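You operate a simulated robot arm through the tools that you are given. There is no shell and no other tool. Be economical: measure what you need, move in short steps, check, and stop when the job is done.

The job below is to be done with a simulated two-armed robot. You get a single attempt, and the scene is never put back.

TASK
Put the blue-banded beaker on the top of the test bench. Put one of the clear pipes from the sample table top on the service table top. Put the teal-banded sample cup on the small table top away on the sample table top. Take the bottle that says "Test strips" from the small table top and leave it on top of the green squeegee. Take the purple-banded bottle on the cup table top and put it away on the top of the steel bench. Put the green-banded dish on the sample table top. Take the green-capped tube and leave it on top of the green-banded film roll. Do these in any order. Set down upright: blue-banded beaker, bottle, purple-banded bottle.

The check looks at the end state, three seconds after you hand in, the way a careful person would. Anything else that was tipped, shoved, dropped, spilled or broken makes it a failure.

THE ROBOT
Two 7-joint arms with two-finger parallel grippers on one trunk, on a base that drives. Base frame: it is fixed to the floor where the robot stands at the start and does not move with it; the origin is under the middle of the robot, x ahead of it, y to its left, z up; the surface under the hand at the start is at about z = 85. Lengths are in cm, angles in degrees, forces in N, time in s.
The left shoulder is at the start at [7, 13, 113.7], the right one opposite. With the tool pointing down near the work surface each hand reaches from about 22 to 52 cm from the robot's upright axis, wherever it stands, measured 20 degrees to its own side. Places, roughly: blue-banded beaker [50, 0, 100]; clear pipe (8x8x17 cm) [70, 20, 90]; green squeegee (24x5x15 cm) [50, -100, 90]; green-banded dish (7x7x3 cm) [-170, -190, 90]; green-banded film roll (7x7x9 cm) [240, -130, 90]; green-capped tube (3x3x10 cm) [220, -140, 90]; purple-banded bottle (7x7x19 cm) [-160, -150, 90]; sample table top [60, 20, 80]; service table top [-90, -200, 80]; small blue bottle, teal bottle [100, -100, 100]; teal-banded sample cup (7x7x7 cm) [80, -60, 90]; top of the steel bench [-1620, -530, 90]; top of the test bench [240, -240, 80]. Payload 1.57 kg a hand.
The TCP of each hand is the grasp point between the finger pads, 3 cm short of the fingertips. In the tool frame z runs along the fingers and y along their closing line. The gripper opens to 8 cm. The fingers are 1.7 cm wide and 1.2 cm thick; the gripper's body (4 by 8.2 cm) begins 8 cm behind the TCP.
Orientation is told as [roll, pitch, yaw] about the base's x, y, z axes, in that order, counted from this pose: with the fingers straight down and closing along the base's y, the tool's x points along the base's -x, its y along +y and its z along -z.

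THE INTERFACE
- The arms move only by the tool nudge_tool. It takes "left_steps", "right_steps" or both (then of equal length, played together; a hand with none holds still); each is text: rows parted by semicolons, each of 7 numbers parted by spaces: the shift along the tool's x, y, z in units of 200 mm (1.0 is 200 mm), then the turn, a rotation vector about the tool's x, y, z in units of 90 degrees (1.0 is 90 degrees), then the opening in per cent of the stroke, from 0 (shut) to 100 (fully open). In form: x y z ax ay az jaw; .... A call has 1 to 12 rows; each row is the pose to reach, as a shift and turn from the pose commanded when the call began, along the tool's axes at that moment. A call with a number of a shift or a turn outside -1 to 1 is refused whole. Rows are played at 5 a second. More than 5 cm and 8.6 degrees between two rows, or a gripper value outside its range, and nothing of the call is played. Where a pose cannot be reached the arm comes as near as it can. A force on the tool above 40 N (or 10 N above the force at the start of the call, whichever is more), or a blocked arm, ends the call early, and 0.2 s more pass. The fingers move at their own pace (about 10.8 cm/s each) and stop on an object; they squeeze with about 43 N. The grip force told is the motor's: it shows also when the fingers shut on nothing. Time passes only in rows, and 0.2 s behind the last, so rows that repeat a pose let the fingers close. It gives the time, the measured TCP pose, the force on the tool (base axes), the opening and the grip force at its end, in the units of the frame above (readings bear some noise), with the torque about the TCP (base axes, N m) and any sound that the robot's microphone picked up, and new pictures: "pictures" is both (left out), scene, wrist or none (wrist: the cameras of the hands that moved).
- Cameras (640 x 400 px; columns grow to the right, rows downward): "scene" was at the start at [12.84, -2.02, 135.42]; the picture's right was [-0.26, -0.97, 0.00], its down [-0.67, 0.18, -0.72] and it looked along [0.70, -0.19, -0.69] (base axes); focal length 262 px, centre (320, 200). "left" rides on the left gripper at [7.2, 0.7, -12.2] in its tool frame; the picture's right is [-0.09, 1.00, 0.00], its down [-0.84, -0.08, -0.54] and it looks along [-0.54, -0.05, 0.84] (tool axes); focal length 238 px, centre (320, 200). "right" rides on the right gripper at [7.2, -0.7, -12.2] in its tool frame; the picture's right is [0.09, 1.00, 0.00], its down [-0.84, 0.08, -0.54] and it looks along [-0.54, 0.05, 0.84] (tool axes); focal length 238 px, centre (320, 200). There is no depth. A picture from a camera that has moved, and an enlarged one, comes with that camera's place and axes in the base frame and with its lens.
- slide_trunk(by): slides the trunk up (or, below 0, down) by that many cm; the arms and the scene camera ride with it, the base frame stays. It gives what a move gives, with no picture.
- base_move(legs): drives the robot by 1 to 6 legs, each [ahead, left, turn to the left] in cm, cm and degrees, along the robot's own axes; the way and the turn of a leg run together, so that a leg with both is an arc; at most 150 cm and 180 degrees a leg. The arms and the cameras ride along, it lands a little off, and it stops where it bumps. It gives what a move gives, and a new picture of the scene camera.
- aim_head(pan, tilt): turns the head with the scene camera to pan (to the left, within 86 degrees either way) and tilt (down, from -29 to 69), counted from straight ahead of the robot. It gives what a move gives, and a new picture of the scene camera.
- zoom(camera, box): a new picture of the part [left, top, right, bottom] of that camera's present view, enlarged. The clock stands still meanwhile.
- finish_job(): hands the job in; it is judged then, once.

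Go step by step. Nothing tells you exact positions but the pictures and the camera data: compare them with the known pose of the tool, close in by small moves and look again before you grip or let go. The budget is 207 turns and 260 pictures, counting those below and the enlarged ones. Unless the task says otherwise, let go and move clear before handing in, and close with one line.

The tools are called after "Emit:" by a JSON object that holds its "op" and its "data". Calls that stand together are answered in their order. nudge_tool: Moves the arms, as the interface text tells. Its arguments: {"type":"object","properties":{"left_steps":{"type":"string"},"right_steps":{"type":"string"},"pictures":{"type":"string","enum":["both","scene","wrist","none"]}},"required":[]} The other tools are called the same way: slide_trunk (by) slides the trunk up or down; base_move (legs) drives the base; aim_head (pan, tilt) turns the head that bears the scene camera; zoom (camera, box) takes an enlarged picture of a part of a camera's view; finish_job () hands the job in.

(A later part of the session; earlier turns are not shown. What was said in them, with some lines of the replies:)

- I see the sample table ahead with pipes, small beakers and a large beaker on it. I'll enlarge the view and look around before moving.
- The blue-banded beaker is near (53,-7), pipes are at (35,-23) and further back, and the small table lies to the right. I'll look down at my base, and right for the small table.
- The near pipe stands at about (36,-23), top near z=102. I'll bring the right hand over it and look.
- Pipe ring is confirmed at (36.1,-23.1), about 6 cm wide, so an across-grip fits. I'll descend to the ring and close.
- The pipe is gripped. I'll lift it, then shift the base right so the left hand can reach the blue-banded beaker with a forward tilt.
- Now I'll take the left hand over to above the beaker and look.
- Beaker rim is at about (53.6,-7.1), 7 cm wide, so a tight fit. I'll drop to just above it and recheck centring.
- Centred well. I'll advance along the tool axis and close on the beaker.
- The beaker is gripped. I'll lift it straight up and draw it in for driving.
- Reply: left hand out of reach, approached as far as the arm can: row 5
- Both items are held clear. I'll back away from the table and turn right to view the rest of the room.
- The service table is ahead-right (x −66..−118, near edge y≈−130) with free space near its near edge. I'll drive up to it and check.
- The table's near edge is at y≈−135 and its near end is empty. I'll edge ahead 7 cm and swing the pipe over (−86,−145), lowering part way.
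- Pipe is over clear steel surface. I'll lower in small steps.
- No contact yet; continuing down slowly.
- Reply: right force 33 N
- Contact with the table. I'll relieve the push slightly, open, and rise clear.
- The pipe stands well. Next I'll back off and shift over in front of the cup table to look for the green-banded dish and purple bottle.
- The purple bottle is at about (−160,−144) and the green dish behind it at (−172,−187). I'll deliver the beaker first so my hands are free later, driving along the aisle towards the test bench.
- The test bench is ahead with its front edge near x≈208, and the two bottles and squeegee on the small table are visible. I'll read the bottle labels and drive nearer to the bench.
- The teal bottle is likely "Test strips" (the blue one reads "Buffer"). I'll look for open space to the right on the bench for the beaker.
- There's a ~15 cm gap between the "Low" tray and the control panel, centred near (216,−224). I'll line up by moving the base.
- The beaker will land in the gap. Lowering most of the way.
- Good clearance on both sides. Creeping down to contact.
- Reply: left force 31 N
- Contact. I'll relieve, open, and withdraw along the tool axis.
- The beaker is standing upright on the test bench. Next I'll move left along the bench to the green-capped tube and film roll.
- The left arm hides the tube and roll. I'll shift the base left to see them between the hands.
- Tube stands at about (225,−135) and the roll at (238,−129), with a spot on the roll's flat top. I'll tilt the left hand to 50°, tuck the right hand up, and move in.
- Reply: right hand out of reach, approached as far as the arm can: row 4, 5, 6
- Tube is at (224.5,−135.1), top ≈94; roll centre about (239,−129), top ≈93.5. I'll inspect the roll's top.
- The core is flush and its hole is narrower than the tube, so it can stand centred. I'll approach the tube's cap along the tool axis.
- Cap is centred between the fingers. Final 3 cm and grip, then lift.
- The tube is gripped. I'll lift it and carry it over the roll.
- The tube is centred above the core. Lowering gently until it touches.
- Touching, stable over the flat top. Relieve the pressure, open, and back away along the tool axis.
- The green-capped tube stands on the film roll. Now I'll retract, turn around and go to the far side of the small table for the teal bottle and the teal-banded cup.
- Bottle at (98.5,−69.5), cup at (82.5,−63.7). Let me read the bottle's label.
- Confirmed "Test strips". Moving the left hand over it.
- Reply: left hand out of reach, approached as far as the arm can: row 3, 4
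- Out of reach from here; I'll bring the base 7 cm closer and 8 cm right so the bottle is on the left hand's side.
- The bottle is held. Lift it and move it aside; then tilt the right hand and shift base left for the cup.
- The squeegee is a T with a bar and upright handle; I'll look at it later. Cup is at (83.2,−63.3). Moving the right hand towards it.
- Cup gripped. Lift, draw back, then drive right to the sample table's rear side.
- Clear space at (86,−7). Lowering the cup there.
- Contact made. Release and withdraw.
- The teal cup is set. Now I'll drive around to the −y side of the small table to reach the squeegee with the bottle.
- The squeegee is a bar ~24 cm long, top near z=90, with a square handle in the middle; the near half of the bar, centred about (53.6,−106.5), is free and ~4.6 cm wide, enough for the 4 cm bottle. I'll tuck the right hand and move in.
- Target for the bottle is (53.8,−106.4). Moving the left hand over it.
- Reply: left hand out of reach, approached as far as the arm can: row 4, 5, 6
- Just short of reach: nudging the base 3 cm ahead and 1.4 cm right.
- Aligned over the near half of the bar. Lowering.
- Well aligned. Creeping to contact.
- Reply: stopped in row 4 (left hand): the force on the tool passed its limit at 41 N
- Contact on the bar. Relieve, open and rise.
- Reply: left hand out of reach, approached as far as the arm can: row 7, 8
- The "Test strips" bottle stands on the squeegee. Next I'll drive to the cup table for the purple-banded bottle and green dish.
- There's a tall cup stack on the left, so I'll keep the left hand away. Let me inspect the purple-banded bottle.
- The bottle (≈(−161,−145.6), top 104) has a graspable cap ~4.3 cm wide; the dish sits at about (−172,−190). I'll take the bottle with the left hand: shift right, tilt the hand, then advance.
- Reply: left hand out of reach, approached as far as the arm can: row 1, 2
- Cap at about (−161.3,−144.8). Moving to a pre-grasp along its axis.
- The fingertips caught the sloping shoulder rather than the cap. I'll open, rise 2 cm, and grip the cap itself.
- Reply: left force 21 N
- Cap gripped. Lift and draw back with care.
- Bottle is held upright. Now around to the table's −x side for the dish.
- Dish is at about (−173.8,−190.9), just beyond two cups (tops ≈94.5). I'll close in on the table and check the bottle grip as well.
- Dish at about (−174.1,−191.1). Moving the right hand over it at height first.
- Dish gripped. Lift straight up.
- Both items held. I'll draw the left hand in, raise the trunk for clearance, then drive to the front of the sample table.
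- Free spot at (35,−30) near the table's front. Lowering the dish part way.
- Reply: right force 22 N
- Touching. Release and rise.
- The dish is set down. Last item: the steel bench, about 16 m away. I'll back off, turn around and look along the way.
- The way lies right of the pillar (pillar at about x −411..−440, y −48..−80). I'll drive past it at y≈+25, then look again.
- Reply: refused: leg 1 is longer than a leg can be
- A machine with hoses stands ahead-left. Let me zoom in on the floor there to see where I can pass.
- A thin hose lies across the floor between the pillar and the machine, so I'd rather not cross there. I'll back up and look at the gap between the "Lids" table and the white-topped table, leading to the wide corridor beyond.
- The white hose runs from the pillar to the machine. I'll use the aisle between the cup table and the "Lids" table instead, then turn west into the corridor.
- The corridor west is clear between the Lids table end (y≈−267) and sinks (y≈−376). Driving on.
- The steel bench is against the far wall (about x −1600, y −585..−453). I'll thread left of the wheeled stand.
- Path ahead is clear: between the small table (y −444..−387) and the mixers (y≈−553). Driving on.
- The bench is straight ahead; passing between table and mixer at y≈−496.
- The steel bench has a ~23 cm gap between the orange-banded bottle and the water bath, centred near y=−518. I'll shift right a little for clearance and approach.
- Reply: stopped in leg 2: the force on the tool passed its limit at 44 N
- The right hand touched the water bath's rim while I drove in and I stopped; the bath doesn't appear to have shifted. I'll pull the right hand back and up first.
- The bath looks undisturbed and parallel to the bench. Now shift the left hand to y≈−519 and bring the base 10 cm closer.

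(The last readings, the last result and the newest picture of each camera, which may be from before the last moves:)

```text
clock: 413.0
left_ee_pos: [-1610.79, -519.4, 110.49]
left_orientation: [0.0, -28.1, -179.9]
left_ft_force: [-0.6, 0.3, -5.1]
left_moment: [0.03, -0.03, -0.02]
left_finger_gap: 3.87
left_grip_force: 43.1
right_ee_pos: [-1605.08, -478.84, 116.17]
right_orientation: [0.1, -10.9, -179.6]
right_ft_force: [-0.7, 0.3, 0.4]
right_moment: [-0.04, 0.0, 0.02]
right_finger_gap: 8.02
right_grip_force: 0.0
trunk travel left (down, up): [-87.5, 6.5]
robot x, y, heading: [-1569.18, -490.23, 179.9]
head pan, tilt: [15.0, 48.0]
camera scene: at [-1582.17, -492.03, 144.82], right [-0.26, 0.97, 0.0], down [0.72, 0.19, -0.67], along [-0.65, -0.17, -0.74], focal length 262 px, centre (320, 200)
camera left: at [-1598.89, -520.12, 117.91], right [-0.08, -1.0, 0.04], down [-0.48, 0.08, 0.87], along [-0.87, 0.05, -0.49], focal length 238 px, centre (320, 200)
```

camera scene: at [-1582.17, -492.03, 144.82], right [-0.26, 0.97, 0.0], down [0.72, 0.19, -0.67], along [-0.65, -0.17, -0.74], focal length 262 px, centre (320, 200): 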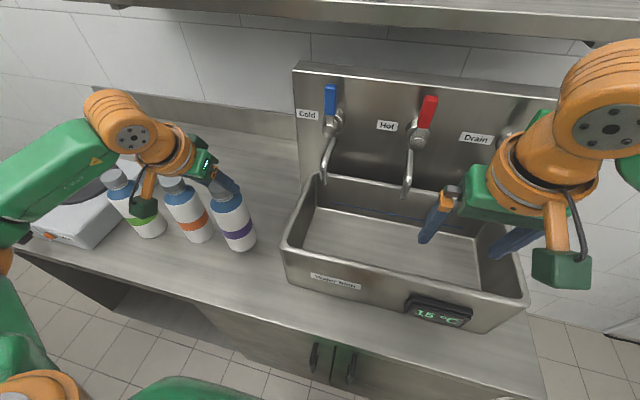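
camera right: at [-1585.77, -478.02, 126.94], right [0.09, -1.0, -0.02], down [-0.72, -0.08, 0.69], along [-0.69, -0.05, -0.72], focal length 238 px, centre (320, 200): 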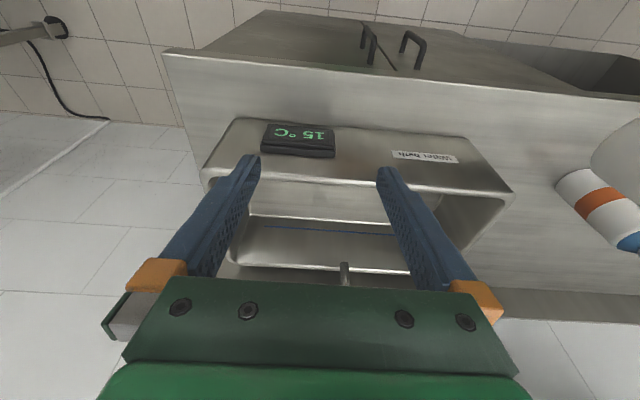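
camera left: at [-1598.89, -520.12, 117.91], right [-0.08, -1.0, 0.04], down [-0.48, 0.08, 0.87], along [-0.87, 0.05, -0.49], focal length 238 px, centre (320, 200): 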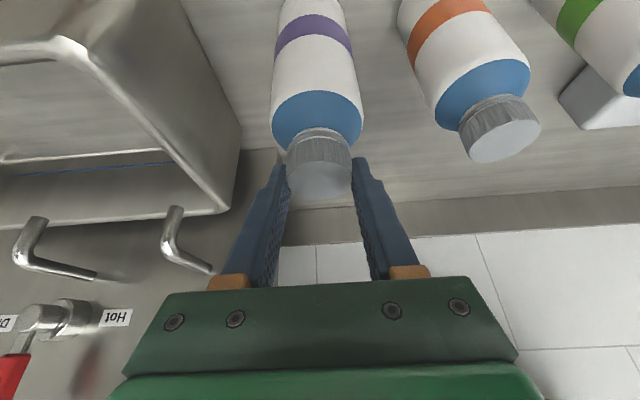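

Emit:
{"op": "nudge_tool", "data": {"left_steps": "0.024 0 0.044 0 0 0 0; 0.047 0 0.088 0 0 0 0; 0.059 0 0.11 0 0 0 0; 0.07 0 0.132 0 0 0 0; 0.082 0 0.154 0 0 0 0; 0.09 0 0.17 0 0 0 0", "pictures": "wrist"}}

```text
clock: 414.3
left_ee_pos: [-1610.62, -519.23, 107.8]
left_orientation: [0.1, -29.6, -179.9]
left_ft_force: [3.1, 0.2, 25.6]
left_moment: [0.04, -1.07, -0.04]
left_finger_gap: 3.9
left_grip_force: 43.4
right_ee_pos: [-1604.56, -478.7, 116.54]
right_orientation: [0.2, -11.2, -179.5]
right_ft_force: [-0.1, 0.1, 0.1]
right_moment: [0.01, 0.01, -0.03]
right_finger_gap: 7.98
right_grip_force: 0.2
trunk travel left (down, up): [-87.5, 6.5]
robot x, y, heading: [-1569.38, -489.84, -180.0]
head pan, tilt: [15.0, 48.0]
stopped in row 6 (left hand): the force on the tool passed its limit at 44 N (the readings are from after the stop); the commanded pose is now the measured one
camera left: at [-1598.4, -519.85, 114.89], right [-0.08, -1.0, 0.05], down [-0.46, 0.08, 0.88], along [-0.88, 0.05, -0.47], focal length 238 px, centre (320, 200)
```

left: 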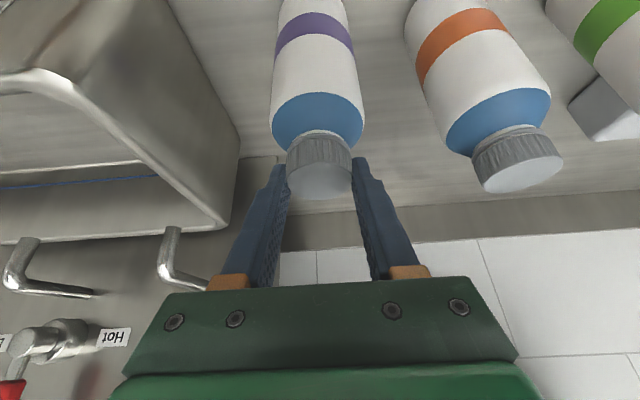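

Contact. I'll relieve the push and check the residual torque before letting go.

Emit:
{"op": "nudge_tool", "data": {"left_steps": "-0.004 0 -0.007 0 0.008 0 0; -0.006 0 -0.011 0 0.016 0 0; -0.006 0 -0.011 0 0.016 0 0", "pictures": "both"}}

Emit:
{"op": "zoom", "data": {"camera": "scene", "box": [90, 120, 330, 290]}}

```text
clock: 415.1
left_ee_pos: [-1610.83, -519.36, 107.78]
left_orientation: [0.1, -27.7, -179.9]
left_ft_force: [-6.2, -3.1, 20.2]
left_moment: [-0.08, 0.84, 0.03]
left_finger_gap: 3.89
left_grip_force: 43.1
right_ee_pos: [-1604.82, -478.83, 116.38]
right_orientation: [0.2, -11.1, -179.6]
right_ft_force: [0.5, -0.2, -0.5]
right_moment: [-0.01, -0.01, 0.0]
right_finger_gap: 7.98
right_grip_force: 0.1
trunk travel left (down, up): [-87.5, 6.5]
robot x, y, heading: [-1569.28, -489.86, 179.9]
head pan, tilt: [15.0, 48.0]
camera scene: at [-1581.86, -491.75, 144.86], right [-0.26, 0.97, 0.0], down [0.72, 0.19, -0.67], along [-0.65, -0.17, -0.74], focal length 262 px, centre (320, 200)
camera left: at [-1598.93, -519.9, 115.24], right [-0.08, -1.0, 0.04], down [-0.49, 0.08, 0.87], along [-0.87, 0.05, -0.49], focal length 238 px, centre (320, 200)
```

scene: 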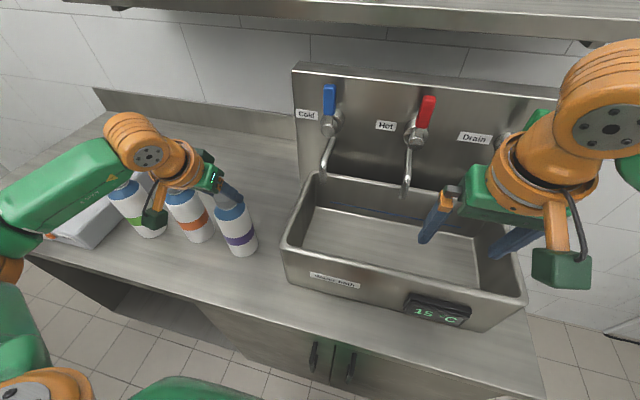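
left: 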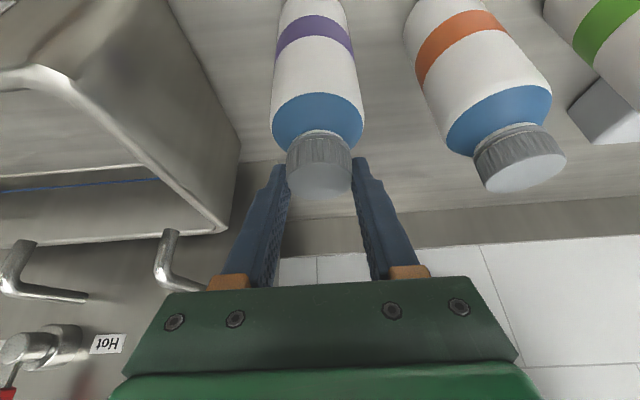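

```text
2.35 times, centred on (210, 205) of scene
camera zoom: at [-1581.86, -491.75, 144.86], right [-0.26, 0.97, 0.0], down [0.72, 0.19, -0.67], along [-0.65, -0.17, -0.74], focal length 617 px, centre (579, 188)
```

zoom: 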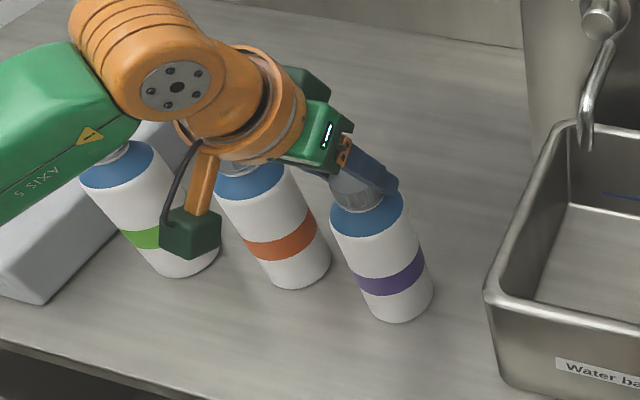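

Emit:
{"op": "nudge_tool", "data": {"left_steps": "-0.003 0 -0.006 0 -0.004 0 0; -0.006 0 -0.012 0 -0.008 0 0; -0.006 0 -0.012 0 -0.008 0 0", "pictures": "none"}}

```text
clock: 415.9
left_ee_pos: [-1610.86, -519.45, 107.75]
left_orientation: [-0.1, -28.0, -179.8]
left_ft_force: [-0.2, 0.3, 2.3]
left_moment: [0.16, -0.1, -0.02]
left_finger_gap: 3.87
left_grip_force: 43.6
right_ee_pos: [-1605.01, -478.87, 116.21]
right_orientation: [0.1, -11.0, -179.7]
right_ft_force: [0.3, -0.2, -0.1]
right_moment: [-0.03, 0.03, 0.01]
right_finger_gap: 8.0
right_grip_force: 0.1
trunk travel left (down, up): [-87.5, 6.5]
robot x, y, heading: [-1569.11, -489.99, 180.1]
head pan, tilt: [15.0, 48.0]
```

Nearly unloaded and resting on the bench. Release and withdraw.

Emit:
{"op": "nudge_tool", "data": {"left_steps": "0 0 0 0 0 0 85; 0 0 0 0 0 0 85; 0 0 0 0 0 0 85; 0 0 -0.1 0 0 0 85; 0 0 -0.25 0 0 0 85; 0 0 -0.45 0 0 0 85; 0 0 -0.6 0 0 0 85", "pictures": "both"}}

Emit:
{"op": "zoom", "data": {"camera": "scene", "box": [90, 120, 330, 290]}}

```text
clock: 417.5
left_ee_pos: [-1605.28, -519.32, 118.57]
left_orientation: [0.1, -28.2, -179.9]
left_ft_force: [0.1, 0.2, 0.1]
left_moment: [0.01, 0.02, 0.0]
left_finger_gap: 6.79
left_grip_force: 0.1
right_ee_pos: [-1604.98, -478.96, 116.3]
right_orientation: [0.2, -11.0, -179.6]
right_ft_force: [-0.6, 0.4, -0.2]
right_moment: [0.01, 0.0, 0.02]
right_finger_gap: 7.98
right_grip_force: 0.1
trunk travel left (down, up): [-87.5, 6.5]
robot x, y, heading: [-1569.51, -490.08, 180.1]
head pan, tilt: [15.0, 48.0]
camera scene: at [-1581.98, -491.93, 144.84], right [-0.26, 0.97, 0.0], down [0.72, 0.19, -0.67], along [-0.65, -0.17, -0.74], focal length 262 px, centre (320, 200)
camera left: at [-1593.19, -519.96, 125.85], right [-0.08, -1.0, 0.04], down [-0.48, 0.08, 0.87], along [-0.87, 0.05, -0.49], focal length 238 px, centre (320, 200)
```

scene: 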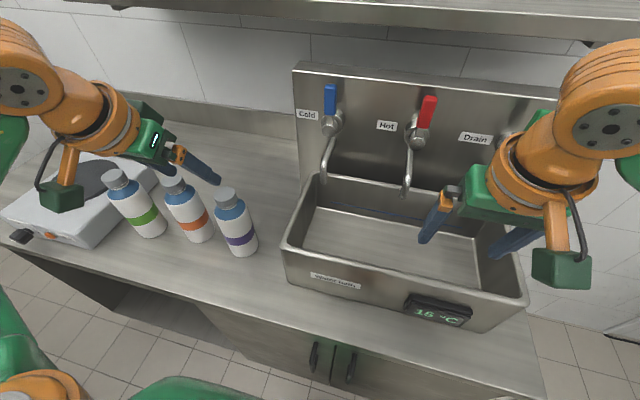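
left: 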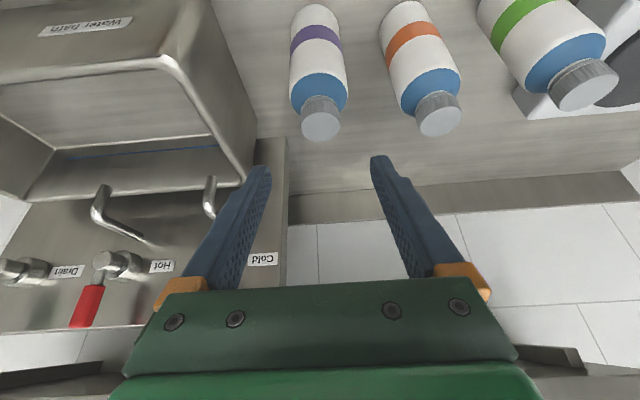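

```text
2.35 times, centred on (210, 205) of scene
camera zoom: at [-1581.98, -491.93, 144.84], right [-0.26, 0.97, 0.0], down [0.72, 0.19, -0.67], along [-0.65, -0.17, -0.74], focal length 617 px, centre (579, 188)
```

zoom: 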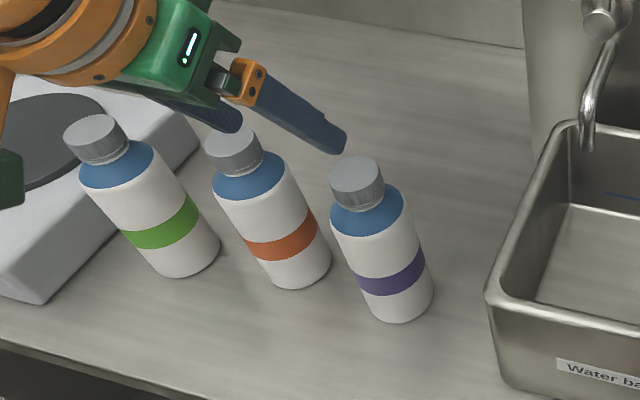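

All seven items are placed and the purple-banded bottle stands upright. I'll back clear, then hand in.

Emit:
{"op": "base_move", "data": {"legs": [[-25, 0, 0]]}}

```text
clock: 419.4
left_ee_pos: [-1580.47, -519.43, 118.4]
left_orientation: [0.0, -28.0, -179.9]
left_ft_force: [0.0, 0.6, -0.2]
left_moment: [0.02, -0.01, 0.0]
left_finger_gap: 6.81
left_grip_force: 0.1
right_ee_pos: [-1580.35, -478.88, 116.19]
right_orientation: [0.1, -10.8, -179.6]
right_ft_force: [-0.9, -0.2, 0.5]
right_moment: [-0.02, 0.02, 0.02]
right_finger_gap: 8.01
right_grip_force: 0.1
trunk travel left (down, up): [-87.5, 6.5]
robot x, y, heading: [-1543.87, -490.05, 180.0]
head pan, tilt: [15.0, 48.0]
camera scene: at [-1557.46, -491.96, 144.8], right [-0.26, 0.97, 0.0], down [0.72, 0.19, -0.67], along [-0.64, -0.17, -0.74], focal length 262 px, centre (320, 200)
```

scene: 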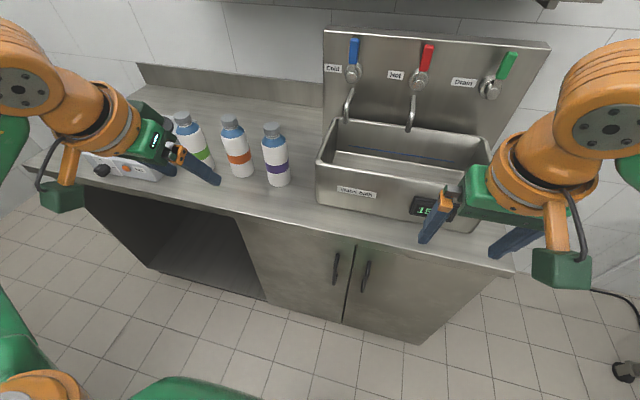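

Everything stands clear of the hands; handing in.

Emit:
{"op": "finish_job", "data": {}}

```text
The job is handed in.
```

All seven items are placed as asked and the job is handed in. The blue-banded beaker, the "Test strips" bottle and the purple-banded bottle are upright. On the way to the steel bench, my right hand bumped the water bath's rim at about 44 N. The bath did not appear to move.
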